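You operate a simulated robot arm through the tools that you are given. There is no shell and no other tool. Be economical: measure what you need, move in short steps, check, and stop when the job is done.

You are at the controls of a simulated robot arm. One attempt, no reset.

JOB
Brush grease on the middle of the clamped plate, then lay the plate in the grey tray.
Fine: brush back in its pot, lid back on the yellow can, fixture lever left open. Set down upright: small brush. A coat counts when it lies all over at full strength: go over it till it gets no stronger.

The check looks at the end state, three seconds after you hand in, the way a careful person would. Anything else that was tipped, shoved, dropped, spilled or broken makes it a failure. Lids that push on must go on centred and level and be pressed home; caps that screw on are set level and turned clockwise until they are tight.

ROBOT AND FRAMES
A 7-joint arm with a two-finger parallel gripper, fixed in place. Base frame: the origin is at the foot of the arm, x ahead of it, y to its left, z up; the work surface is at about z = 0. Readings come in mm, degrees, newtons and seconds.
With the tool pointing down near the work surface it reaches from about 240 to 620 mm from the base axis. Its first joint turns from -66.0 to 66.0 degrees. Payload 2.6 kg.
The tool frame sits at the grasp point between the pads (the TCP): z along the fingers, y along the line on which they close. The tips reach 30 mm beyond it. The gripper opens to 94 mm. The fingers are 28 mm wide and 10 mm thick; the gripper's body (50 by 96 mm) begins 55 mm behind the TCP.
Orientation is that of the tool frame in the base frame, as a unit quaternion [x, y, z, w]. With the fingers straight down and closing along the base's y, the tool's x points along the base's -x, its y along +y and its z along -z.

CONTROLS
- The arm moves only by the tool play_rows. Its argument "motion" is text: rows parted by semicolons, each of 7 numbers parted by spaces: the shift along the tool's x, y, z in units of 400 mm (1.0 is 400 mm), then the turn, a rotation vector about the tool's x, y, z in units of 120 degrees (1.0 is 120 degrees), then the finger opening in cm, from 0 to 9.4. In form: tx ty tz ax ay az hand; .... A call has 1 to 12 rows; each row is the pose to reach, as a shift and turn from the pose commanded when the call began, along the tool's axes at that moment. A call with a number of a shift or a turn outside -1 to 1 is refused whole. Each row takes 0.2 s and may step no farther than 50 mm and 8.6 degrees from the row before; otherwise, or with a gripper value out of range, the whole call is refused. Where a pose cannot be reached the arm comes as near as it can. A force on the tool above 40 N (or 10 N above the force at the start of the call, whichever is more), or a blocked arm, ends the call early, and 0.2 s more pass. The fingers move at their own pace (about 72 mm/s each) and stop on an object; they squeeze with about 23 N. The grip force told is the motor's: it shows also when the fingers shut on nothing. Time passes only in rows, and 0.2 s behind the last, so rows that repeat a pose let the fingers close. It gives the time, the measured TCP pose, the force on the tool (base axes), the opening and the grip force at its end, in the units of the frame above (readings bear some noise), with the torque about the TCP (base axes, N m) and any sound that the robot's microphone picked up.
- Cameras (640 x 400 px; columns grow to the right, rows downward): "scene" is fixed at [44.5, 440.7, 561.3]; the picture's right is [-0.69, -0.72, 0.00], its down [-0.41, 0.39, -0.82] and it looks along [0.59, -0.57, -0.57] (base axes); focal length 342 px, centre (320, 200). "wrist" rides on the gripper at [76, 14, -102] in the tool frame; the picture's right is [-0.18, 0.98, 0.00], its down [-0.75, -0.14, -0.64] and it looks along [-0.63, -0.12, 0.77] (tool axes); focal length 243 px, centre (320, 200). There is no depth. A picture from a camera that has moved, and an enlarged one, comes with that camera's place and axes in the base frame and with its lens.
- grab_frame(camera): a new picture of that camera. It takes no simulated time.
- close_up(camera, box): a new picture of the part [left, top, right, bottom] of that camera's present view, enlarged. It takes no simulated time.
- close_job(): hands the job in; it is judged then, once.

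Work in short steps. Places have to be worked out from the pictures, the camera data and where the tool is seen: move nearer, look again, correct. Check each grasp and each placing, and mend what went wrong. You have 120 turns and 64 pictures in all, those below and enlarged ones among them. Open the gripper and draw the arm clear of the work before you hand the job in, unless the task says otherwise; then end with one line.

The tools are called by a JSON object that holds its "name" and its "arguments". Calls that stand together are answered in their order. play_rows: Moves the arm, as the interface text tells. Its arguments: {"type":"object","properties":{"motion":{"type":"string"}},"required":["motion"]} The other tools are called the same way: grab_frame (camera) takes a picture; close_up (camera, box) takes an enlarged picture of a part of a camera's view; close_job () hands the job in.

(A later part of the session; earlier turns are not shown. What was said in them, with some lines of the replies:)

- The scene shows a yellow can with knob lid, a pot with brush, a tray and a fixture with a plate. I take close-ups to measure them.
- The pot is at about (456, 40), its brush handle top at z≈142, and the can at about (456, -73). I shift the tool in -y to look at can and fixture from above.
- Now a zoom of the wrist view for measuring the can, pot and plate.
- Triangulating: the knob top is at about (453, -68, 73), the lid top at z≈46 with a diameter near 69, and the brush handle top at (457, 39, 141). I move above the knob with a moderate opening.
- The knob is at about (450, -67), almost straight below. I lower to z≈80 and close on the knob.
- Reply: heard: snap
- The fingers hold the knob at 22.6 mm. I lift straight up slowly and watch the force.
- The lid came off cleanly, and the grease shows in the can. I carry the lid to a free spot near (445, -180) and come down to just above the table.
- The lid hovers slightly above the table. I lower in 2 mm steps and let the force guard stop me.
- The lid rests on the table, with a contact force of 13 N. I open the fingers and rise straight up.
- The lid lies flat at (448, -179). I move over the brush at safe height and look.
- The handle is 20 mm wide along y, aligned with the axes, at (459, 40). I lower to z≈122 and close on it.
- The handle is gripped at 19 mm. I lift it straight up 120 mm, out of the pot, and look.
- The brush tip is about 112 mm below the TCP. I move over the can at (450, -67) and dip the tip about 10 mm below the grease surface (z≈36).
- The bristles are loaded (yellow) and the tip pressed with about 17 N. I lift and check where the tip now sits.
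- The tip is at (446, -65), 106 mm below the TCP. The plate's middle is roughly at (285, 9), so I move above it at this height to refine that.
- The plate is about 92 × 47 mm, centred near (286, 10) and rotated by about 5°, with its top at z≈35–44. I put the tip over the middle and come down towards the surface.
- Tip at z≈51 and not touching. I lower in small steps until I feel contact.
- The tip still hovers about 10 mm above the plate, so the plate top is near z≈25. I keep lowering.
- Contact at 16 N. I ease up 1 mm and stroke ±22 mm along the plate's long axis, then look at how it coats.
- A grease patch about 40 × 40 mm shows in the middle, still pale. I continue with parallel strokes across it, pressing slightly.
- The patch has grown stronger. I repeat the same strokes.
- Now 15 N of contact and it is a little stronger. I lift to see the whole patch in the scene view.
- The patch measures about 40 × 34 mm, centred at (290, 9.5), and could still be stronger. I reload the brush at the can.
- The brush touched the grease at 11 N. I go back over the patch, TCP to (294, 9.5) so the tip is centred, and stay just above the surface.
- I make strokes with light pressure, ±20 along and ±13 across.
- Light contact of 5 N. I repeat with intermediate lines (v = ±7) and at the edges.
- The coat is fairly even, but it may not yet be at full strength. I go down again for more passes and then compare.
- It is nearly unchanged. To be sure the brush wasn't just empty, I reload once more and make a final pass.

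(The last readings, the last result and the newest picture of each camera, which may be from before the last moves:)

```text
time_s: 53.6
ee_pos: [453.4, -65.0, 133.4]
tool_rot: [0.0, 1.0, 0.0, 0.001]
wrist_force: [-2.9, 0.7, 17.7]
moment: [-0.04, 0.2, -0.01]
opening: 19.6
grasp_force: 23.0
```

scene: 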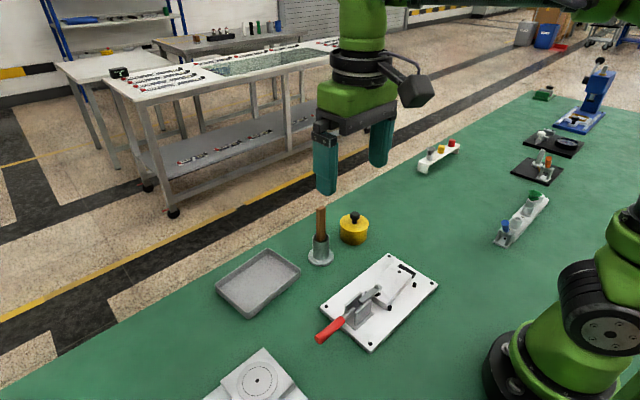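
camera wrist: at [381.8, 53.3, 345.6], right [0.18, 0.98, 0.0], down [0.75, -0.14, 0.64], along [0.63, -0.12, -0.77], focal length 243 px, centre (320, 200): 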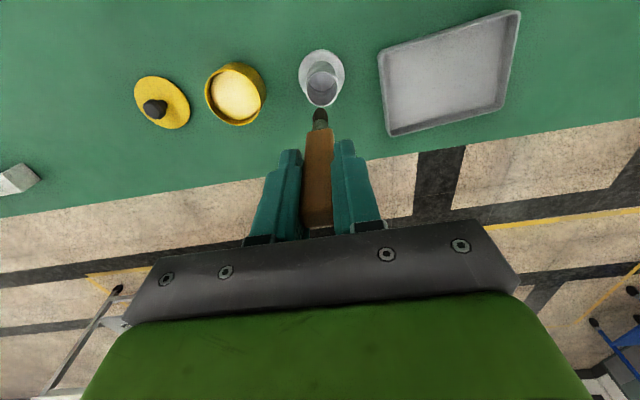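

{"name": "play_rows", "arguments": {"motion": "0 0 -0.1 0 0 0 1; 0 0 -0.2 0 0 0 1; 0.1 0.047 -0.2 0 0 0 1; 0.2 0.094 -0.2 0 0 0 1; 0.3 0.141 -0.2 0 0 0 1; 0.395 0.188 -0.2 0 0 0 1; 0.395 0.188 -0.2 0 0 0 1; 0.395 0.188 -0.1 0 0 0 1; 0.395 0.188 -0.02 0 0 0 1; 0.395 0.188 -0.005 0 0 0 1; 0.395 0.188 0.002 0 0 0 1; 0.395 0.188 0.007 0 0 0 1"}}

{"name": "play_rows", "arguments": {"motion": "0.0042 0.05 0.001 0 0 0 1; 0.0217 0.0485 0.001 0 0 0 1; 0.0175 -0.0015 0.001 0 0 0 1; 0.0133 -0.0515 0.001 0 0 0 1; 0.0283 -0.0525 0.001 0 0 0 1; 0.0325 -0.0025 0.001 0 0 0 1; 0.0367 0.0475 0.001 0 0 0 1; 0.0042 0.05 0.001 0 0 0 1; 0 0 0.001 0 0 0 1; -0.0042 -0.05 0.001 0 0 0 1; -0.0042 -0.05 0.001 0 0 0 1; 0 0 0.001 0 0 0 1"}}

{"name": "play_rows", "arguments": {"motion": "0.0042 0.05 0 0 0 0 1; -0.0133 0.0515 0 0 0 0 1; -0.0175 0.0015 0 0 0 0 1; -0.0217 -0.0485 0 0 0 0 1; -0.0367 -0.0475 0 0 0 0 1; -0.0325 0.0025 0 0 0 0 1; -0.0283 0.0525 0 0 0 0 1; 0 0 0 0 0 0 1; 0 0 -0.1 0 0 0 1; 0 0 -0.2 0 0 0 1; 0 0 -0.2 0 0 0 1"}}

{"name": "close_up", "arguments": {"camera": "wrist", "box": [292, 52, 348, 108]}}

```text
time_s: 56.2
ee_pos: [294.9, 9.2, 129.4]
tool_rot: [0.0, 1.0, 0.0, 0.0]
wrist_force: [-1.4, -1.5, 2.2]
moment: [-0.02, 0.05, 0.02]
opening: 19.1
grasp_force: 23.0
```

```text
time_s: 58.8
ee_pos: [294.5, 9.6, 129.1]
tool_rot: [0.0, 1.0, -0.001, 0.0]
wrist_force: [0.5, 0.5, 0.0]
moment: [0.01, 0.0, 0.01]
opening: 20.2
grasp_force: 22.8
```

```text
time_s: 61.2
ee_pos: [294.2, 8.4, 209.1]
tool_rot: [-0.001, 1.0, 0.0, 0.0]
wrist_force: [-0.2, -1.1, -1.0]
moment: [-0.03, 0.03, 0.02]
opening: 20.1
grasp_force: 23.0
```

```text
7.14 times, centred on (320, 80) of wrist
camera zoom: at [218.8, 23.2, 311.9], right [0.18, 0.98, 0.0], down [0.75, -0.14, 0.64], along [0.63, -0.12, -0.77], focal length 1733 px, centre (320, 1057)
```

zoom: 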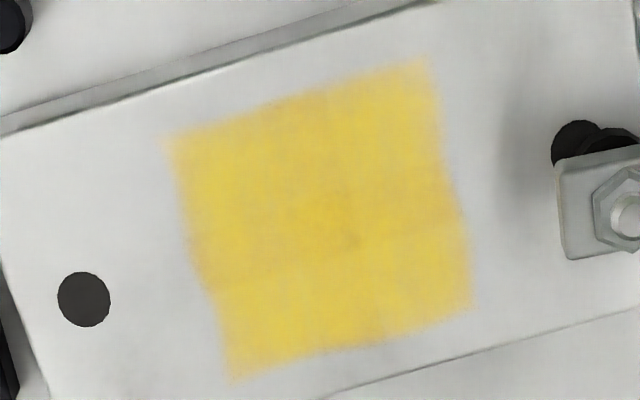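

The coat has stopped getting stronger. I now take the brush above its pot at (459, 40) and check its alignment before lowering.

{"name": "play_rows", "arguments": {"motion": "0 0 -0.08 0 0 0 1; -0.1 0.02 -0.08 0 0 0 1; -0.2 0.04 -0.08 0 0 0 1; -0.3 0.06 -0.08 0 0 0 1; -0.41 0.079 -0.08 0 0 0 1; -0.41 0.079 -0.08 0 0 0 1"}}

{"name": "close_up", "arguments": {"camera": "scene", "box": [270, 150, 370, 270]}}

{"name": "close_up", "arguments": {"camera": "wrist", "box": [250, 40, 390, 140]}}

```text
time_s: 62.6
ee_pos: [458.2, 40.5, 241.1]
tool_rot: [0.0, 1.0, 0.0, 0.0]
wrist_force: [0.7, -0.3, -0.2]
moment: [0.0, 0.02, -0.03]
opening: 20.3
grasp_force: 22.9
```

```text
3.33 times, centred on (320, 210) of scene
camera zoom: at [44.6, 440.7, 561.3], right [-0.69, -0.72, 0.0], down [-0.41, 0.39, -0.82], along [0.59, -0.57, -0.57], focal length 1140 px, centre (320, 167)
```

zoom: 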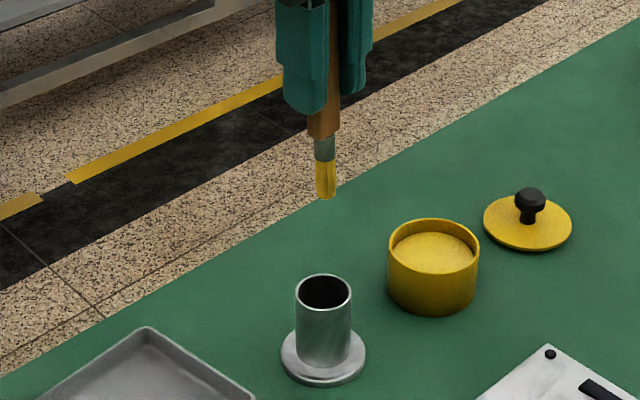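

```text
4.00 times, centred on (320, 90) of wrist
camera zoom: at [382.5, 55.5, 344.1], right [0.18, 0.98, 0.0], down [0.75, -0.14, 0.64], along [0.63, -0.12, -0.77], focal length 970 px, centre (320, 640)
```

zoom: 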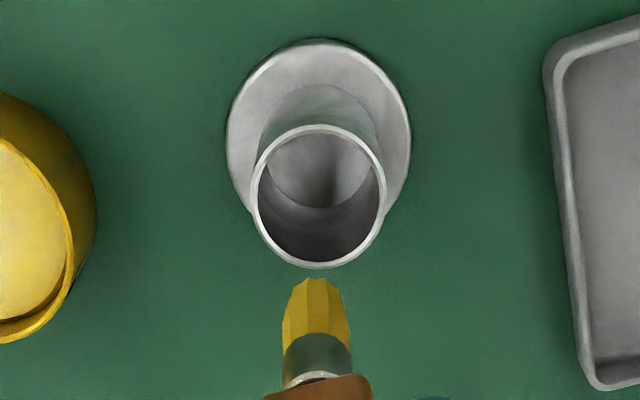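

The tip is about 5 mm on the -x side of the TCP, and the pot mouth centre is at (459, 40). I shift +4 mm in x and lower into the pot, slowing at the bottom.

{"name": "play_rows", "arguments": {"motion": "-0.012 -0.001 0 0 0 0 1; -0.012 -0.001 0.1 0 0 0 1; -0.012 -0.001 0.2 0 0 0 1; -0.012 -0.001 0.26 0 0 0 1; -0.012 -0.001 0.31 0 0 0 1; -0.012 -0.001 0.31 0 0 0 1"}}

{"name": "close_up", "arguments": {"camera": "scene", "box": [270, 170, 370, 270]}}

```text
time_s: 64.0
ee_pos: [461.8, 40.6, 115.9]
tool_rot: [0.0, 1.0, 0.0, 0.001]
wrist_force: [-1.2, 0.7, 0.2]
moment: [0.03, 0.04, 0.03]
opening: 20.5
grasp_force: 22.6
```

```text
4.00 times, centred on (320, 220) of scene
camera zoom: at [44.6, 440.7, 561.3], right [-0.69, -0.72, 0.0], down [-0.41, 0.39, -0.82], along [0.59, -0.57, -0.57], focal length 1369 px, centre (320, 120)
```

zoom: 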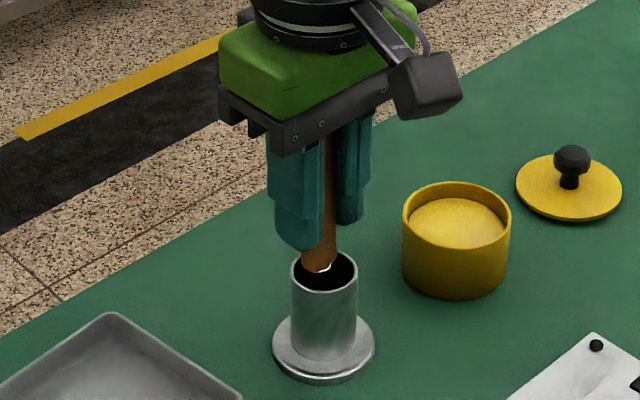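

The brush is inside the pot. I lower the last few millimetres slowly.

{"name": "play_rows", "arguments": {"motion": "0 0 0.005 0 0 0 1; 0 0 0.01 0 0 0 1; 0 0 0.01 0 0 0 1"}}

```text
time_s: 64.8
ee_pos: [463.1, 40.1, 112.0]
tool_rot: [0.0, 1.0, 0.0, 0.0]
wrist_force: [0.1, 0.0, 0.3]
moment: [0.03, -0.01, -0.03]
opening: 20.4
grasp_force: 22.5
```

{"name": "play_rows", "arguments": {"motion": "0 0 0.005 0 0 0 1; 0 0 0.01 0 0 0 1; 0 0 0.01 0 0 0 1"}}

```text
time_s: 65.6
ee_pos: [462.5, 41.1, 109.6]
tool_rot: [0.0, 1.0, 0.0, 0.0]
wrist_force: [0.5, 0.6, 0.3]
moment: [-0.02, 0.05, 0.01]
opening: 20.0
grasp_force: 23.2
```

{"name": "play_rows", "arguments": {"motion": "0 0 0.005 0 0 0 1; 0 0 0.01 0 0 0 1; 0 0 0.01 0 0 0 1"}}

```text
time_s: 66.4
ee_pos: [464.8, 41.0, 107.8]
tool_rot: [-0.001, 1.0, 0.0, 0.004]
wrist_force: [2.2, 0.7, 17.8]
moment: [-0.01, -0.28, 0.02]
opening: 20.2
grasp_force: 23.5
```

The bottom is reached, with 18 N. I ease up a little, open and lift away straight.

{"name": "play_rows", "arguments": {"motion": "0 0 -0.004 0 0 0 2; 0 0 -0.004 0 0 0 2.5; 0 0 -0.004 0 0 0 4; 0 0 -0.004 0 0 0 5; 0 0 -0.004 0 0 0 5; 0 0 -0.1 0 0 0 5; 0 0 -0.2 0 0 0 5; 0 0 -0.3 0 0 0 5; 0 0 -0.35 0 0 0 5"}}

{"name": "close_up", "arguments": {"camera": "scene", "box": [270, 150, 430, 270]}}

```text
time_s: 68.4
ee_pos: [464.1, 40.1, 244.7]
tool_rot: [0.0, 1.0, 0.0, 0.0]
wrist_force: [0.5, -0.3, -0.9]
moment: [0.0, -0.03, -0.03]
opening: 50.3
grasp_force: 0.1
```

```text
3.33 times, centred on (350, 210) of scene
camera zoom: at [44.5, 440.7, 561.3], right [-0.69, -0.72, 0.0], down [-0.41, 0.39, -0.82], along [0.59, -0.57, -0.57], focal length 1140 px, centre (220, 167)
```

zoom: 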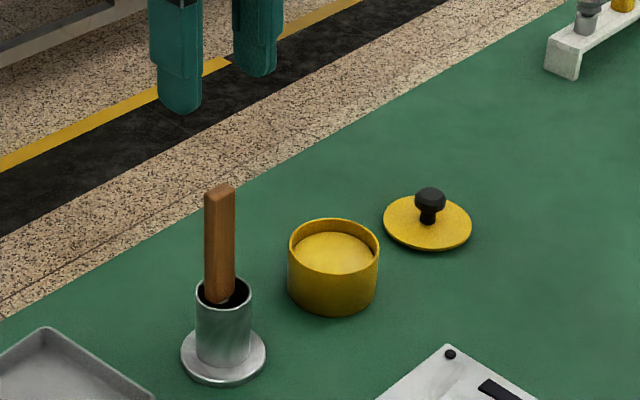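

The brush stands in its pot. Next I fetch the lid: go above (448, -179), then down onto the knob.

{"name": "play_rows", "arguments": {"motion": "0 -0.11 0 0 0 0 5; 0.01 -0.22 0 0 0 0 5; 0.02 -0.33 0 0 0 0 5; 0.03 -0.44 0 0 0 0 5; 0.04 -0.5475 0 0 0 0 5; 0.04 -0.5475 0.1 0 0 0 5; 0.04 -0.5475 0.2 0 0 0 5; 0.04 -0.5475 0.3 0 0 0 5; 0.04 -0.5475 0.4 0 0 0 5; 0.04 -0.5475 0.4 0 0 0 5"}}

{"name": "close_up", "arguments": {"camera": "wrist", "box": [220, 60, 440, 200]}}

```text
time_s: 70.6
ee_pos: [447.2, -178.9, 84.5]
tool_rot: [0.0, 1.0, 0.0, -0.001]
wrist_force: [0.8, 0.0, -0.1]
moment: [-0.01, -0.01, -0.02]
opening: 49.9
grasp_force: 0.2
```

```text
2.86 times, centred on (330, 130) of wrist
camera zoom: at [371.0, -163.7, 187.8], right [0.18, 0.98, 0.0], down [0.75, -0.14, 0.64], along [0.63, -0.12, -0.77], focal length 693 px, centre (291, 400)
```

zoom: 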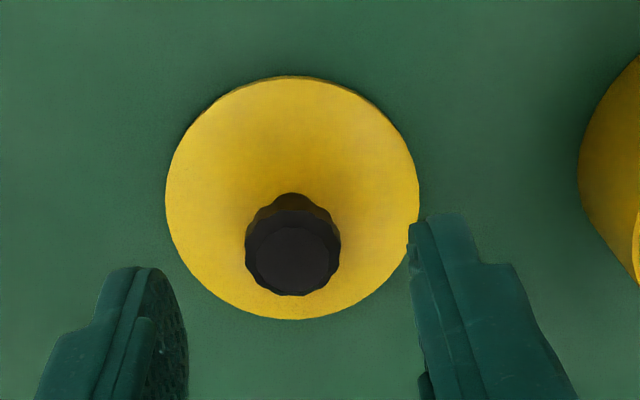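

The lid centre is at (447.5, -178), right under the tool. I lower to z≈44 and grip.

{"name": "play_rows", "arguments": {"motion": "0 0 0.05 0 0 0 5; 0 0 0.101 0 0 0 5; 0 0 0.101 0 0 0 5; 0 0 0.101 0 0 0 2; 0 0 0.101 0 0 0 1; 0 0 0.101 0 0 0 1; 0 0 0.101 0 0 0 1"}}

{"name": "play_rows", "arguments": {"motion": "0 0 -0.01 0 0 0 1; 0 0 -0.05 0 0 0 1; 0 0 -0.15 0 0 0 1; 0 0 -0.25 0 0 0 1; 0 0 -0.25 0 0 0 1"}}

{"name": "close_up", "arguments": {"camera": "scene", "box": [310, 130, 430, 240]}}

```text
time_s: 72.2
ee_pos: [446.9, -178.4, 44.9]
tool_rot: [-0.001, 1.0, 0.0, 0.001]
wrist_force: [0.1, 0.4, 0.0]
moment: [-0.01, -0.03, 0.0]
opening: 22.5
grasp_force: 23.4
```

```text
time_s: 73.4
ee_pos: [446.9, -180.1, 145.3]
tool_rot: [0.0, 1.0, -0.001, 0.0]
wrist_force: [-0.7, 0.0, -0.4]
moment: [0.01, 0.0, 0.02]
opening: 22.6
grasp_force: 23.0
```

```text
3.64 times, centred on (370, 185) of scene
camera zoom: at [44.5, 440.7, 561.3], right [-0.69, -0.72, 0.0], down [-0.41, 0.39, -0.82], along [0.59, -0.57, -0.57], focal length 1244 px, centre (138, 254)
```

zoom: 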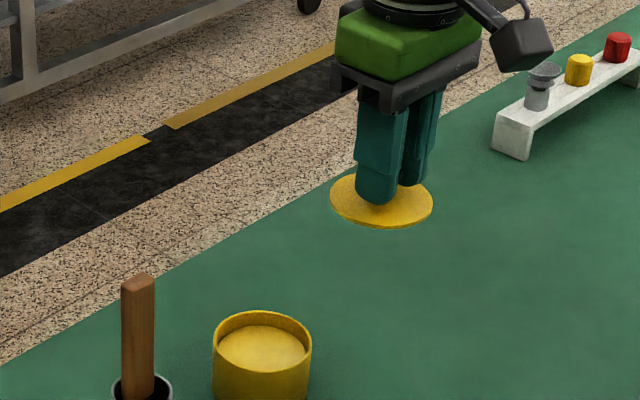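

The lid is held level and the can has not moved. I carry the lid over the can to TCP (452, -67.6) and lower to just above seating.

{"name": "play_rows", "arguments": {"motion": "-0.003 0.1 0 0 0 0 1; -0.006 0.2 0 0 0 0 1; -0.010 0.2785 0 0 0 0 1; -0.010 0.2785 0 0 0 0 1; -0.010 0.2785 0.08 0 0 0 1; -0.010 0.2785 0.125 0 0 0 1; -0.010 0.2785 0.125 0 0 0 1"}}

{"name": "close_up", "arguments": {"camera": "scene", "box": [310, 160, 400, 260]}}

{"name": "close_up", "arguments": {"camera": "wrist", "box": [240, 60, 400, 180]}}

```text
time_s: 75.0
ee_pos: [451.5, -67.0, 92.8]
tool_rot: [0.0, 1.0, 0.0, 0.001]
wrist_force: [0.0, 0.5, 0.1]
moment: [0.01, -0.01, -0.03]
opening: 22.7
grasp_force: 22.7
```

```text
4.00 times, centred on (355, 210) of scene
camera zoom: at [44.6, 440.7, 561.3], right [-0.69, -0.72, 0.0], down [-0.41, 0.39, -0.82], along [0.59, -0.57, -0.57], focal length 1369 px, centre (180, 160)
```

zoom: 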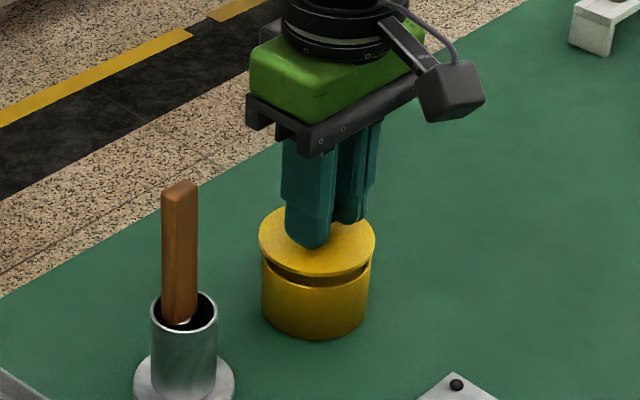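

```text
3.33 times, centred on (320, 120) of wrist
camera zoom: at [375.0, -53.0, 196.5], right [0.18, 0.98, 0.0], down [0.75, -0.14, 0.64], along [0.63, -0.12, -0.77], focal length 809 px, centre (320, 467)
```

zoom: 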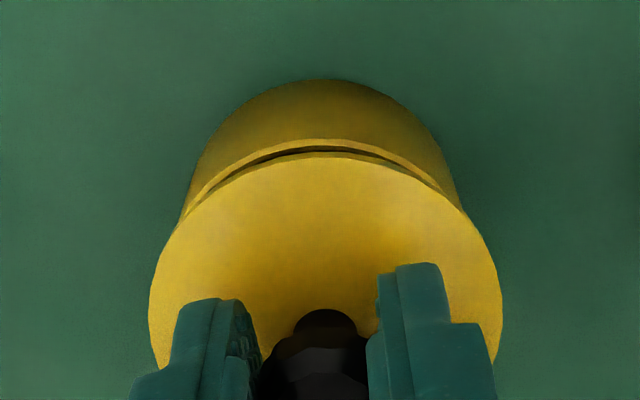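

The lid is centred over the can. I lower and press in small steps.

{"name": "play_rows", "arguments": {"motion": "0 0 0.008 0 0 0 1; 0 0 0.015 0 0 0 1; 0 0 0.02 0 0 0 1; 0 0 0.023 0 0 0 1; 0 0 0.026 0 0 0 1; 0 0 0.026 0 0 0 1"}}

```text
time_s: 76.4
ee_pos: [451.5, -67.5, 83.0]
tool_rot: [0.0, 1.0, 0.0, 0.0]
wrist_force: [0.1, 0.0, -0.4]
moment: [-0.03, 0.0, -0.03]
opening: 22.8
grasp_force: 22.5
```

{"name": "play_rows", "arguments": {"motion": "0 0 0.003 0 0 0 1; 0 0 0.006 0 0 0 1; 0 0 0.009 0 0 0 1; 0 0 0.009 0 0 0 1"}}

```text
time_s: 77.4
ee_pos: [452.6, -68.2, 81.5]
tool_rot: [0.0, 1.0, -0.001, 0.002]
wrist_force: [-10.3, -3.2, 23.6]
moment: [-0.07, -0.08, -0.08]
opening: 22.6
grasp_force: 23.2
heard: snap
```

A snap was heard, so the lid is home. I press a touch more to be sure, then inspect.

{"name": "play_rows", "arguments": {"motion": "0 0 0.002 0 0 0 1; 0 0 0.004 0 0 0 1; 0 0 0.004 0 0 0 1"}}

{"name": "close_up", "arguments": {"camera": "scene", "box": [325, 200, 385, 250]}}

```text
time_s: 78.2
ee_pos: [453.1, -69.1, 80.1]
tool_rot: [0.0, 1.0, -0.002, 0.003]
wrist_force: [-1.6, -7.5, 23.7]
moment: [-0.15, -0.2, -0.09]
opening: 22.7
grasp_force: 23.4
```

```text
8.00 times, centred on (355, 225) of scene
camera zoom: at [44.4, 440.8, 561.3], right [-0.69, -0.72, 0.0], down [-0.41, 0.39, -0.82], along [0.59, -0.57, -0.57], focal length 2737 px, centre (40, 0)
```

zoom: 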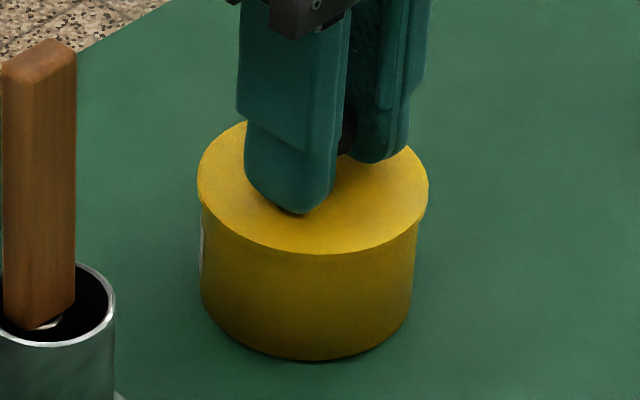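

The lid sits flush and looks the same as at the start. I release it and rise.

{"name": "play_rows", "arguments": {"motion": "0 0 -0.006 0 0 0 2; 0 0 -0.006 0 0 0 4; 0 0 -0.006 0 0 0 5; 0 0 -0.006 0 0 0 5; 0 0 -0.1 0 0 0 5; 0 0 -0.2 0 0 0 5; 0 0 -0.3 0 0 0 5; 0 0 -0.4 0 0 0 5"}}

{"name": "grab_frame", "arguments": {"camera": "scene"}}

```text
time_s: 80.0
ee_pos: [450.6, -68.1, 238.7]
tool_rot: [-0.001, 1.0, 0.0, 0.0]
wrist_force: [-0.7, -0.4, -0.2]
moment: [0.01, 0.01, 0.0]
opening: 49.9
grasp_force: 0.1
```

```text
19 pictures are left
```

scene: 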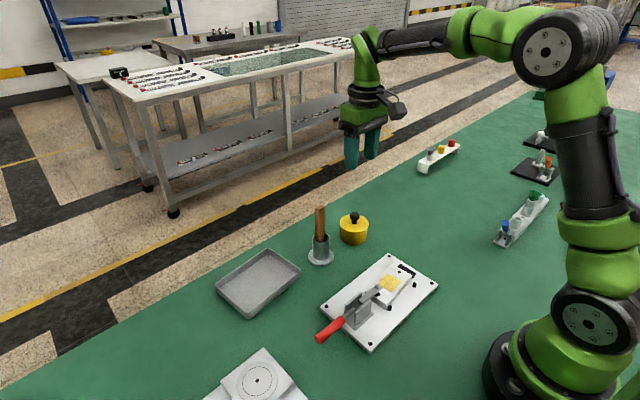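

The lid is back on and the brush is stored. The lever's red handle runs along y from about y=150 to 206, at x≈287 and z≈40. I turn the gripper 90° while moving above it, so the fingers close along x.

{"name": "play_rows", "arguments": {"motion": "0.034 0.0527 0 0 0 0.0625 5; 0.068 0.1054 0 0 0 0.125 5; 0.102 0.158 0 0 0 0.1875 5; 0.136 0.211 0 0 0 0.25 5; 0.17 0.2635 0 0 0 0.3125 5; 0.204 0.316 0 0 0 0.375 5; 0.238 0.369 0 0 0 0.4375 5; 0.272 0.4216 0 0 0 0.5 5; 0.306 0.474 0 0 0 0.5625 5; 0.34 0.527 0 0 0 0.625 5; 0.374 0.58 0 0 0 0.6875 5; 0.4075 0.6325 0 0 0 0.75 5"}}

{"name": "grab_frame", "arguments": {"camera": "wrist"}}

```text
time_s: 82.6
ee_pos: [287.5, 185.6, 239.4]
tool_rot: [0.707, 0.707, 0.0, 0.001]
wrist_force: [0.5, -0.4, -1.0]
moment: [0.01, -0.04, 0.0]
opening: 50.0
grasp_force: 0.1
```

```text
18 pictures are left
camera wrist: at [301.3, 262.3, 342.0], right [0.98, -0.18, 0.0], down [-0.14, -0.75, 0.64], along [-0.12, -0.63, -0.77], focal length 243 px, centre (320, 200)
```

wrist: 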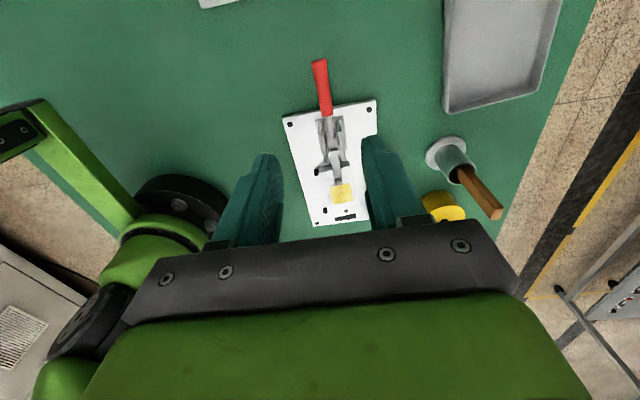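

The handle is confirmed at x≈289.5, y 151–207. I lower around it to TCP z≈47 and grip.

{"name": "play_rows", "arguments": {"motion": "0.01 0.005 0.1 0 0 0 5; 0.01 0.005 0.2 0 0 0 5; 0.01 0.005 0.3 0 0 0 5; 0.01 0.005 0.4 0 0 0 5; 0.01 0.005 0.48 0 0 0 5; 0.01 0.005 0.48 0 0 0 5; 0.01 0.005 0.48 0 0 0 2; 0.01 0.005 0.48 0 0 0 1; 0.01 0.005 0.48 0 0 0 0.5; 0.01 0.005 0.48 0 0 0 0.5"}}

{"name": "close_up", "arguments": {"camera": "scene", "box": [280, 220, 440, 360]}}

```text
time_s: 84.8
ee_pos: [290.2, 190.0, 46.0]
tool_rot: [0.706, 0.708, -0.001, 0.0]
wrist_force: [1.7, 1.6, -11.7]
moment: [0.75, 0.02, -0.05]
opening: 19.8
grasp_force: 45.0
```

```text
2.86 times, centred on (360, 290) of scene
camera zoom: at [44.6, 440.8, 561.3], right [-0.69, -0.72, 0.0], down [-0.41, 0.39, -0.82], along [0.59, -0.57, -0.57], focal length 978 px, centre (206, -57)
```

zoom: 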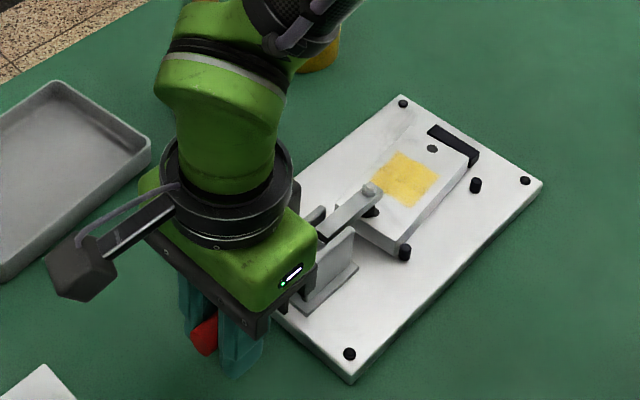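

The handle is gripped. I lift it along an arc about a pivot near (y≈120, z≈45), first about 15°, watching the forces.

{"name": "play_rows", "arguments": {"motion": "-0.0007 0 -0.015 0 0 0 0.5; -0.0027 0 -0.03 0 0 0 0.5; -0.006 0 -0.045 0 0 0 0.5; -0.006 0 -0.045 0 0 0 0.5"}}

```text
time_s: 85.8
ee_pos: [290.1, 187.8, 64.3]
tool_rot: [0.706, 0.708, 0.0, 0.001]
wrist_force: [2.2, 3.5, -15.0]
moment: [1.13, -0.01, -0.03]
opening: 15.6
grasp_force: 45.3
```

{"name": "close_up", "arguments": {"camera": "scene", "box": [280, 220, 440, 360]}}

```text
2.86 times, centred on (360, 290) of scene
camera zoom: at [44.6, 440.8, 561.3], right [-0.69, -0.72, 0.0], down [-0.41, 0.39, -0.82], along [0.59, -0.57, -0.57], focal length 978 px, centre (206, -57)
```

zoom: 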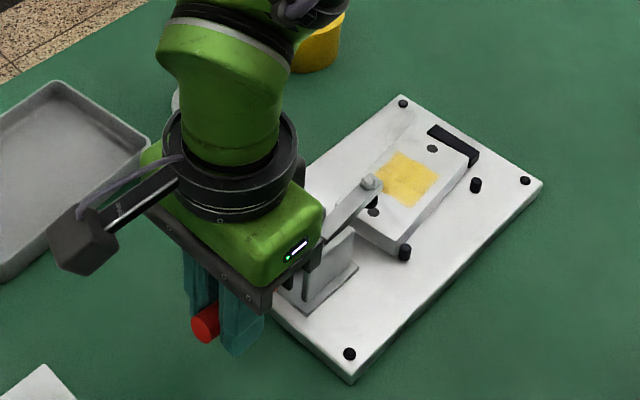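

The arm has begun to lift, but the handle slips in the pads because the tool doesn't rotate with it. I open, lower 14 mm and regrip.

{"name": "play_rows", "arguments": {"motion": "0 0 0 0 0 0 3; 0 0 0 0 0 0 4; 0 0 0.018 0 0 0 4; 0 0 0.035 0 0 0 4; 0 0 0.035 0 0 0 2; 0 0 0.035 0 0 0 0; 0 0 0.035 0 0 0 0; 0 0 0.035 0 0 0 0"}}

{"name": "close_up", "arguments": {"camera": "scene", "box": [280, 220, 440, 360]}}

```text
time_s: 87.6
ee_pos: [289.7, 187.0, 51.6]
tool_rot: [0.707, 0.707, 0.001, 0.0]
wrist_force: [0.9, -1.0, -2.1]
moment: [0.07, -0.02, -0.05]
opening: 15.9
grasp_force: 44.8
```

```text
2.86 times, centred on (360, 290) of scene
camera zoom: at [44.6, 440.7, 561.3], right [-0.69, -0.72, 0.0], down [-0.41, 0.39, -0.82], along [0.59, -0.57, -0.57], focal length 978 px, centre (206, -57)
```

zoom: 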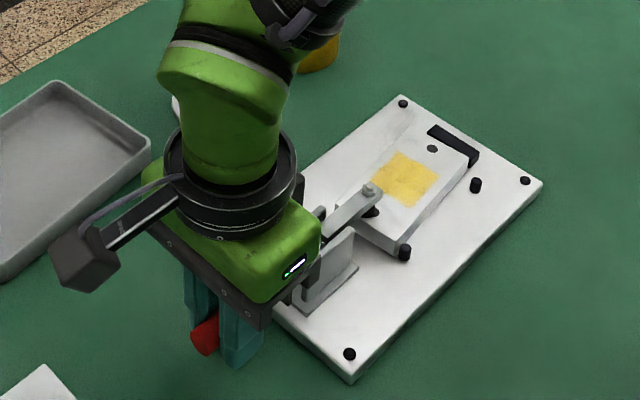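

The lever dropped back to closed. This time I rotate the tool together with the handle about the pivot, 20°.

{"name": "play_rows", "arguments": {"motion": "-0.0033 0 -0.0203 0 0.0583 0 0; -0.009 0 -0.04 0 0.1167 0 0; -0.0158 0 -0.0563 0 0.1667 0 0; -0.0158 0 -0.0563 0 0.1667 0 0"}}

```text
time_s: 88.6
ee_pos: [289.8, 180.8, 72.4]
tool_rot: [0.696, 0.697, 0.123, -0.123]
wrist_force: [-10.4, -7.5, 17.7]
moment: [-1.34, 0.07, -0.06]
opening: 15.5
grasp_force: 45.0
```

The reaction shows that the true pivot is lower and farther back, near (y≈105, z≈38), and the handle is turning. I correct the path and go on to about 34°.

{"name": "play_rows", "arguments": {"motion": "-0.0038 0 -0.0138 0 0 0 0; -0.0094 0 -0.0385 0 0.0583 0 0; -0.018 0 -0.0623 0 0.1167 0 0; -0.018 0 -0.0623 0 0.1167 0 0"}}

{"name": "close_up", "arguments": {"camera": "scene", "box": [280, 200, 440, 340]}}

```text
time_s: 89.6
ee_pos: [289.0, 165.6, 92.8]
tool_rot: [0.676, 0.676, 0.207, -0.208]
wrist_force: [1.9, 9.7, -8.4]
moment: [0.96, -0.03, -0.08]
opening: 15.6
grasp_force: 44.8
```

```text
2.86 times, centred on (360, 270) of scene
camera zoom: at [44.6, 440.7, 561.3], right [-0.69, -0.72, 0.0], down [-0.41, 0.39, -0.82], along [0.59, -0.57, -0.57], focal length 978 px, centre (206, 0)
```

zoom: 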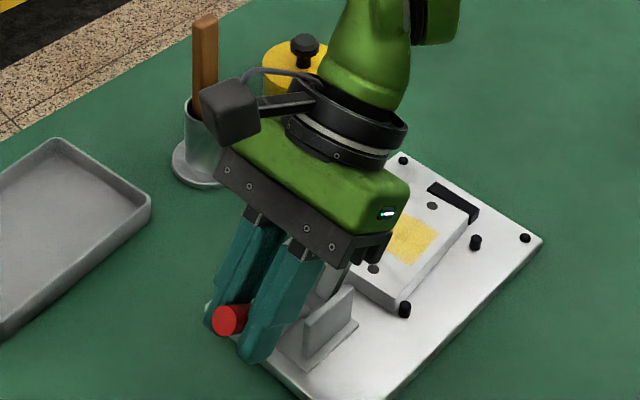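

The lever is opening cleanly. I continue to about 48° with a pivot estimate of (110, 41) and check clearance to the clamp arm.

{"name": "play_rows", "arguments": {"motion": "-0.0026 0 -0.015 0 0.0583 0 0; -0.0102 0 -0.0376 0 0.1167 0 0; -0.0102 0 -0.0376 0 0.1167 0 0"}}

{"name": "close_up", "arguments": {"camera": "wrist", "box": [200, 0, 440, 230]}}

```text
time_s: 90.4
ee_pos: [290.3, 153.9, 104.5]
tool_rot: [0.646, 0.646, 0.287, -0.286]
wrist_force: [-9.4, -10.1, 1.7]
moment: [-0.65, -0.03, 0.05]
opening: 15.7
grasp_force: 44.8
```

```text
1.74 times, centred on (320, 115) of wrist
camera zoom: at [304.3, 128.6, 229.3], right [0.98, -0.12, -0.14], down [-0.14, -0.98, -0.13], along [-0.12, 0.15, -0.98], focal length 422 px, centre (320, 348)
```

zoom: 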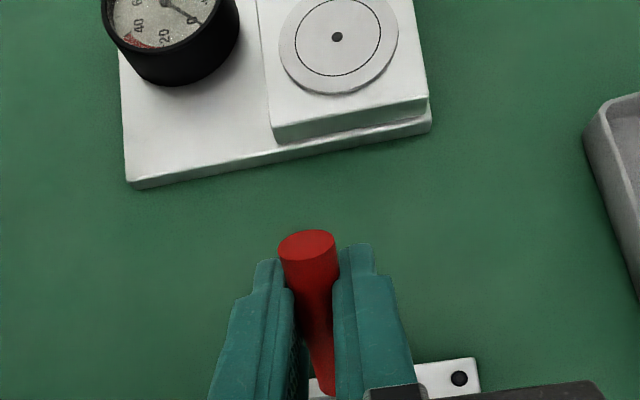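

Going on to about 62°, with the force guard active.

{"name": "play_rows", "arguments": {"motion": "-0.0051 0 -0.0284 0 0.0583 0 0; -0.0129 0 -0.0513 0 0.1167 0 0; -0.0129 0 -0.0513 0 0.1167 0 0"}}

{"name": "close_up", "arguments": {"camera": "scene", "box": [280, 200, 440, 340]}}

```text
time_s: 91.2
ee_pos: [288.8, 136.8, 114.4]
tool_rot: [0.604, 0.607, 0.364, -0.366]
wrist_force: [4.5, 28.1, -16.8]
moment: [-0.03, 0.07, -0.13]
opening: 15.9
grasp_force: 44.9
```

```text
2.86 times, centred on (360, 270) of scene
camera zoom: at [44.6, 440.8, 561.3], right [-0.69, -0.72, 0.0], down [-0.41, 0.39, -0.82], along [0.59, -0.57, -0.57], focal length 978 px, centre (206, 0)
```

zoom: 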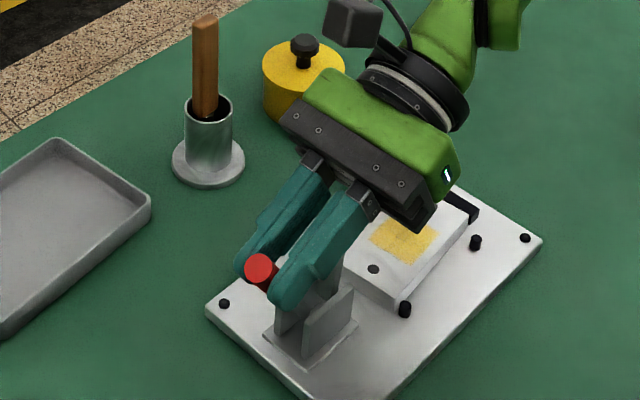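

There is a firm resistance of 30 N against further opening: a stop, or the arm against the palm. I open the fingers and slide off the handle's end radially, then see whether the lever stays.

{"name": "play_rows", "arguments": {"motion": "0 0 0 0 0 0 2; 0 0 0 0 0 0 3.5; 0.01 0 0 0 0 0 3.5; 0.05 0 0 0 0 0 3.5; 0.12 0 0 0 0 0 3.5; 0.2 0 0 0 0 0 3.5; 0.2 0 0 0 0 0 3.5"}}

{"name": "close_up", "arguments": {"camera": "scene", "box": [280, 200, 440, 340]}}

```text
time_s: 92.8
ee_pos: [290.8, 174.0, 186.4]
tool_rot: [0.606, 0.606, 0.364, -0.364]
wrist_force: [-0.3, 0.7, 0.3]
moment: [0.01, 0.0, -0.02]
opening: 35.3
grasp_force: 0.2
```

```text
2.86 times, centred on (360, 270) of scene
camera zoom: at [44.5, 440.8, 561.3], right [-0.69, -0.72, 0.0], down [-0.41, 0.39, -0.82], along [0.59, -0.57, -0.57], focal length 978 px, centre (206, 0)
```

zoom: 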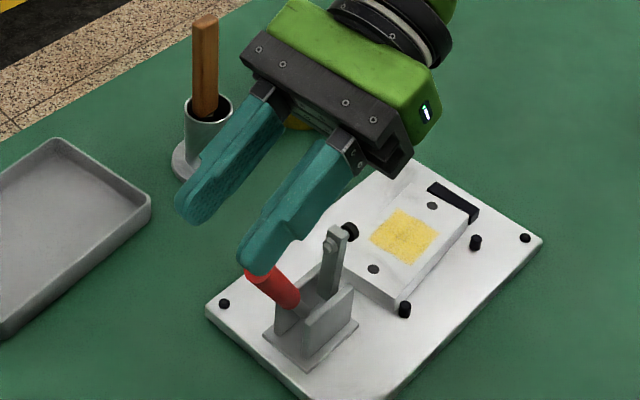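

The lever stays up, with the arm almost vertical and the plate free. I bring the tool back to vertical outside the handle, with fingers closed, so I can push gently toward -y and check that it is fully open.

{"name": "play_rows", "arguments": {"motion": "0.039 0 0.0525 0 0 0 3.5; 0.039 0 0.0525 0 -0.07 0 2; 0.039 0 0.0525 0 -0.14 0 0; 0.039 0 0.0525 0 -0.21 0 0; 0.039 0 0.0525 0 -0.28 0 0; 0.039 0 0.0525 0 -0.35 0 0; 0.039 0 0.0525 0 -0.42 0 0; 0.039 0 0.0525 0 -0.48 0 0; 0.039 0 0.0525 0 -0.5167 0 0; 0.039 0 0.0525 0 -0.5167 0 0"}}

{"name": "close_up", "arguments": {"camera": "scene", "box": [280, 200, 440, 340]}}

```text
time_s: 95.0
ee_pos: [290.6, 199.2, 188.9]
tool_rot: [0.707, 0.707, -0.001, 0.0]
wrist_force: [0.8, 0.3, 0.2]
moment: [-0.01, 0.02, -0.01]
opening: 0.2
grasp_force: 24.0
```

```text
2.86 times, centred on (360, 270) of scene
camera zoom: at [44.5, 440.8, 561.3], right [-0.69, -0.72, 0.0], down [-0.41, 0.39, -0.82], along [0.59, -0.57, -0.57], focal length 978 px, centre (206, 0)
```

zoom: 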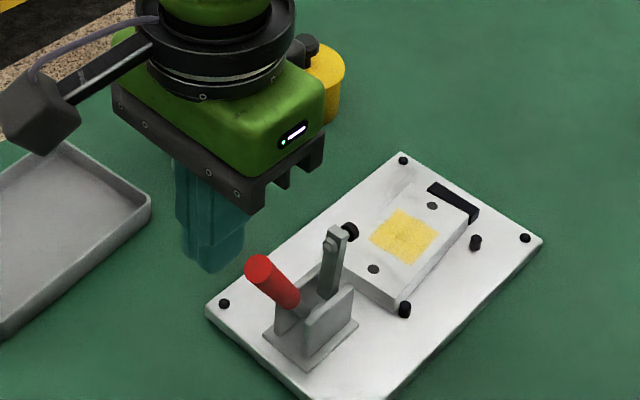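

The handle's end is near (y=162, z=120). I lower the closed fingers outside it and push gently in -y.

{"name": "play_rows", "arguments": {"motion": "0 0 0.08 0 0 0 0; 0 0 0.15 0 0 0 0; -0.03 0 0.15 0 0 0 0; -0.05 0 0.15 0 0 0 0; -0.06 0 0.15 0 0 0 0; -0.07 0 0.15 0 0 0 0; -0.08 0 0.15 0 0 0 0; -0.08 0 0.15 0 0 0 0"}}

```text
time_s: 96.1
ee_pos: [289.5, 186.3, 129.7]
tool_rot: [0.702, 0.712, 0.007, -0.002]
wrist_force: [0.4, 2.0, -0.2]
moment: [0.02, -0.05, -0.03]
opening: 0.0
grasp_force: 23.2
stopped in row 5: the force on the tool passed its limit at 46 N (the readings are from after the stop); the commanded pose is now the measured one
```

The lever resists 46 N, so it is at its open stop. Now the plate: I rise and travel above its centre at (289, 10), yawed to match the plate's 4.8°, with the fingers opened.

{"name": "play_rows", "arguments": {"motion": "0.03 0 -0.05 0 0 0 0; 0.03 0 -0.15 0 0 0 2; 0.03 0 -0.22 0 0 0 4; -0.08 0 -0.22 0 0 -0.01 6; -0.19 0 -0.22 0 0 -0.02 7; -0.3 0 -0.22 0 0 -0.03 7; -0.41 0 -0.22 0 0 -0.04 7; -0.44 -0.001 -0.15 0 0 -0.04 7; -0.44 -0.001 -0.05 0 0 -0.04 7; -0.44 -0.001 -0.05 0 0 -0.04 7"}}

{"name": "grab_frame", "arguments": {"camera": "wrist"}}

```text
time_s: 98.3
ee_pos: [291.3, 10.3, 147.7]
tool_rot: [0.672, 0.741, 0.006, -0.002]
wrist_force: [0.4, 0.5, -1.5]
moment: [0.0, -0.04, -0.01]
opening: 70.1
grasp_force: 0.0
```

```text
9 pictures are left
camera wrist: at [297.3, 85.8, 251.8], right [1.0, -0.09, 0.0], down [-0.07, -0.77, 0.63], along [-0.05, -0.63, -0.78], focal length 243 px, centre (320, 200)
```

wrist: 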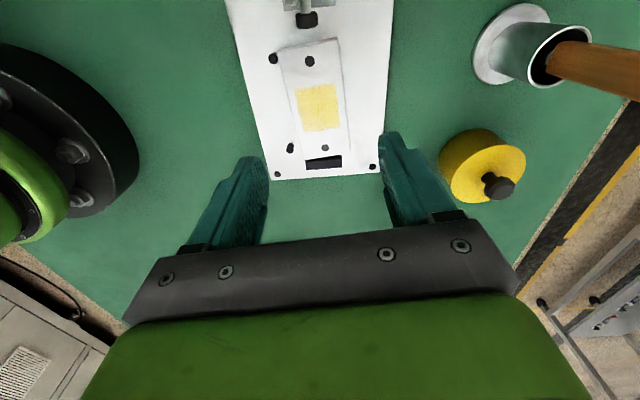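

The view confirms the plate centre at about (290, 11), under the tool. I lower with the fingers on both long sides to TCP z≈47.

{"name": "play_rows", "arguments": {"motion": "0 0 0.1 0 0 0 7; 0 0 0.18 0 0 0 7; 0 0 0.23 0 0 0 7; 0 0 0.252 0 0 0 7; 0 0 0.252 0 0 0 7"}}

{"name": "close_up", "arguments": {"camera": "scene", "box": [320, 210, 440, 330]}}

```text
time_s: 99.5
ee_pos: [290.6, 10.4, 47.0]
tool_rot: [0.673, 0.74, 0.005, -0.003]
wrist_force: [-0.1, 0.6, 0.0]
moment: [0.02, -0.01, -0.02]
opening: 69.8
grasp_force: 0.1
```

```text
3.33 times, centred on (380, 270) of scene
camera zoom: at [44.6, 440.7, 561.3], right [-0.69, -0.72, 0.0], down [-0.41, 0.39, -0.82], along [0.59, -0.57, -0.57], focal length 1140 px, centre (120, -33)
```

zoom: 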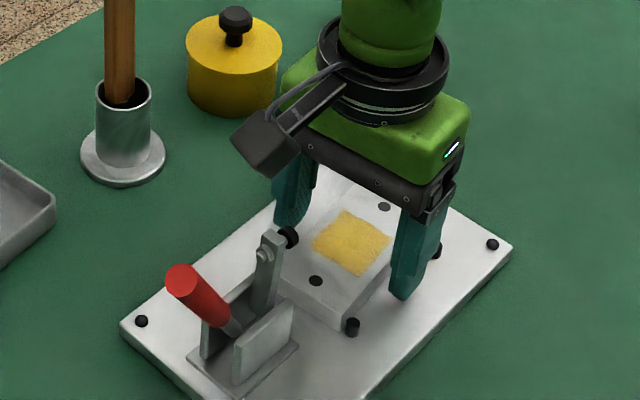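

The fingers straddle the plate, clear of grease and clamp. I lower 1 mm and close.

{"name": "play_rows", "arguments": {"motion": "0 0 0.003 0 0 0 7; 0 0 0.003 0 0 0 5.5; 0 0 0.003 0 0 0 4.5; 0 0 0.003 0 0 0 4; 0 0 0.003 0 0 0 4; 0 0 0.003 0 0 0 4; 0 0 0.003 0 0 0 4"}}

```text
time_s: 101.1
ee_pos: [291.6, 12.3, 46.2]
tool_rot: [0.672, 0.741, 0.006, -0.003]
wrist_force: [-0.8, -0.6, 0.3]
moment: [-0.01, 0.02, 0.02]
opening: 49.4
grasp_force: 23.7
```

The plate is gripped at 49.4 mm. I lift straight up.

{"name": "play_rows", "arguments": {"motion": "0 0 -0.01 0 0 0 3.5; 0 0 -0.03 0 0 0 3.5; 0 0 -0.08 0 0 0 3.5; 0 0 -0.16 0 0 0 3.5; 0 0 -0.25 0 0 0 3.5; 0 0 -0.33 0 0 0 3.5; 0 0 -0.33 0 0 0 3.5"}}

{"name": "close_up", "arguments": {"camera": "scene", "box": [300, 150, 460, 330]}}

```text
time_s: 102.7
ee_pos: [291.1, 9.1, 178.0]
tool_rot: [0.672, 0.741, 0.006, -0.002]
wrist_force: [0.5, 0.9, -1.5]
moment: [-0.01, -0.02, 0.0]
opening: 49.6
grasp_force: 23.2
```

```text
2.22 times, centred on (380, 240) of scene
camera zoom: at [44.5, 440.7, 561.3], right [-0.69, -0.72, 0.0], down [-0.41, 0.39, -0.82], along [0.59, -0.57, -0.57], focal length 760 px, centre (187, 111)
```

zoom: 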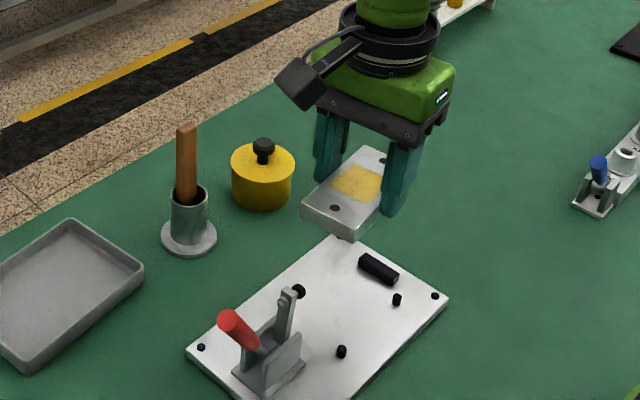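

The plate is level in the gripper. I carry it at this height to above the tray centre at about (485, 190).

{"name": "play_rows", "arguments": {"motion": "0.067 0.0878 0 0 0 0 3.5; 0.134 0.1756 0 0 0 0 3.5; 0.2015 0.2633 0 0 0 0 3.5; 0.2687 0.3511 0 0 0 0 3.5; 0.3358 0.4389 0 0 0 0 3.5; 0.403 0.5267 0 0 0 0 3.5; 0.403 0.5267 0 0 0 0 3.5; 0.403 0.5267 0.1 0 0 0 3.5; 0.403 0.5267 0.2 0 0 0 3.5; 0.403 0.5267 0.2 0 0 0 3.5"}}

{"name": "close_up", "arguments": {"camera": "scene", "box": [190, 180, 350, 330]}}

{"name": "grab_frame", "arguments": {"camera": "wrist"}}

```text
time_s: 104.9
ee_pos: [485.2, 191.2, 101.3]
tool_rot: [0.672, 0.74, 0.006, -0.003]
wrist_force: [-0.2, -0.1, -2.5]
moment: [-0.01, -0.01, -0.04]
opening: 49.4
grasp_force: 22.9
```

```text
2.67 times, centred on (270, 255) of scene
camera zoom: at [44.6, 440.8, 561.3], right [-0.69, -0.72, 0.0], down [-0.41, 0.39, -0.82], along [0.59, -0.57, -0.57], focal length 912 px, centre (453, 53)
```

zoom: 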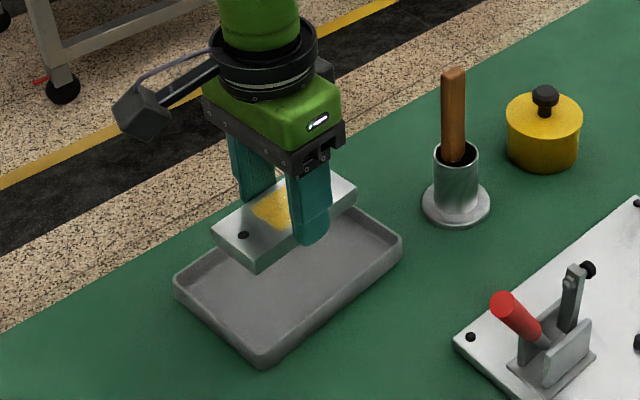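

```text
5 pictures are left
camera wrist: at [492.1, 268.1, 204.4], right [1.0, -0.09, 0.0], down [-0.07, -0.77, 0.63], along [-0.05, -0.63, -0.78], focal length 243 px, centre (320, 200)
```

wrist: 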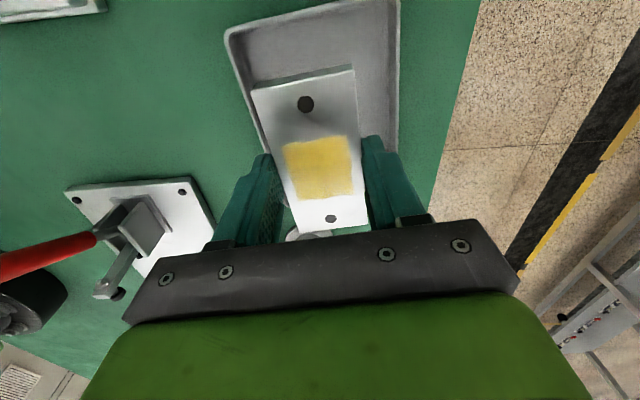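

The tray centre checks out at about (485, 190) and the plate is aligned with it. I lower to just above the floor.

{"name": "play_rows", "arguments": {"motion": "0 0 0.08 0 0 0 3.5; 0 0 0.13 0 0 0 3.5; 0 0 0.148 0 0 0 3.5; 0 0 0.155 0 0 0 3.5; 0 0 0.155 0 0 0 3.5"}}

```text
time_s: 106.1
ee_pos: [486.0, 191.6, 37.6]
tool_rot: [0.671, 0.741, 0.006, -0.003]
wrist_force: [0.5, 0.7, -1.7]
moment: [-0.01, 0.0, 0.02]
opening: 49.5
grasp_force: 23.1
```

{"name": "play_rows", "arguments": {"motion": "0 0 0.003 0 0 0 3.5; 0 0 0.006 0 0 0 3.5; 0 0 0.006 0 0 0 3.5"}}

```text
time_s: 106.9
ee_pos: [486.7, 191.9, 37.8]
tool_rot: [0.672, 0.74, 0.007, -0.002]
wrist_force: [-4.3, -2.4, 14.2]
moment: [-0.3, 0.25, -0.08]
opening: 49.4
grasp_force: 23.5
```

The plate touches the tray floor at 14 N. I open a little to release it, then rise.

{"name": "play_rows", "arguments": {"motion": "0 0 -0.003 0 0 0 5; 0 0 -0.003 0 0 0 5.5; 0 0 -0.003 0 0 0 6.2; 0 0 -0.003 0 0 0 6.2; 0 0 -0.03 0 0 0 6.2; 0 0 -0.08 0 0 0 6.2; 0 0 -0.18 0 0 0 6.2; 0 0 -0.3 0 0 0 6.2; 0 0 -0.42 0 0 0 6.2; 0 0 -0.5 0 0 0 6.2"}}

{"name": "close_up", "arguments": {"camera": "scene", "box": [190, 180, 350, 330]}}

```text
time_s: 109.1
ee_pos: [486.7, 188.6, 237.2]
tool_rot: [0.672, 0.741, 0.006, -0.002]
wrist_force: [0.2, 0.4, 0.3]
moment: [0.0, 0.01, -0.01]
opening: 61.9
grasp_force: 0.1
```

```text
2.67 times, centred on (270, 255) of scene
camera zoom: at [44.5, 440.7, 561.3], right [-0.69, -0.72, 0.0], down [-0.41, 0.39, -0.82], along [0.59, -0.57, -0.57], focal length 912 px, centre (453, 53)
```

zoom: 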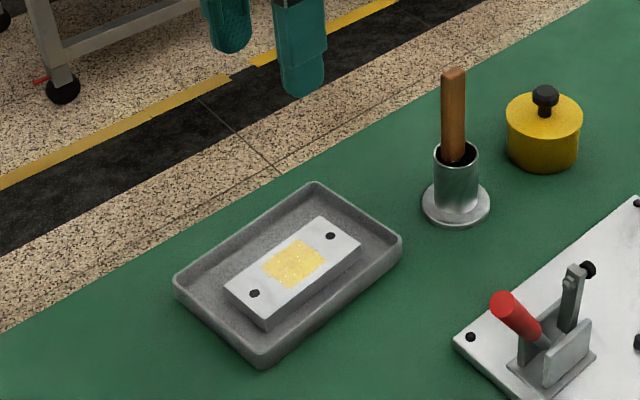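

The plate lies flat in the tray. One last look at the coat and at the whole scene.

{"name": "close_up", "arguments": {"camera": "scene", "box": [245, 255, 300, 310]}}

{"name": "grab_frame", "arguments": {"camera": "scene"}}

```text
7.27 times, centred on (272, 282) of scene
camera zoom: at [44.5, 440.7, 561.3], right [-0.69, -0.72, 0.0], down [-0.41, 0.39, -0.82], along [0.59, -0.57, -0.57], focal length 2488 px, centre (666, -400)
```

zoom: 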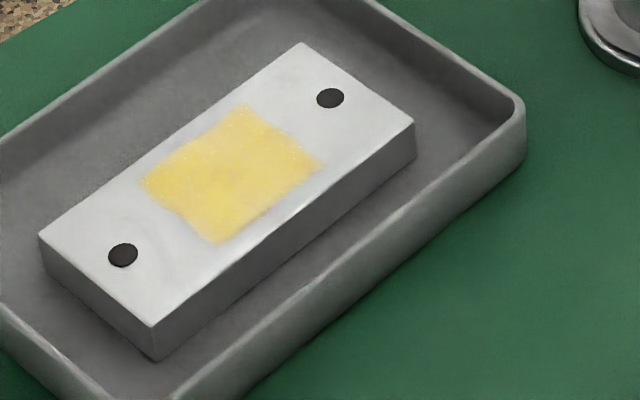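

```text
2 pictures are left
```

scene: 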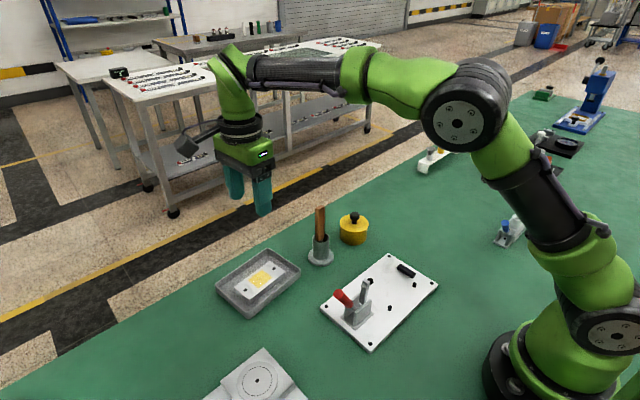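

Everything is in place: coated plate in the tray, lever open, brush in its pot, lid on the can, and the arm clear. I hand in.

{"name": "close_job", "arguments": {}}

```text
The job is handed in.
```

The job is handed in. The middle of the plate is greased until the coat got no stronger, and the plate lies flat in the grey tray. The brush stands in its pot, the lid is pressed home on the yellow can, and the fixture lever is open against its stop.
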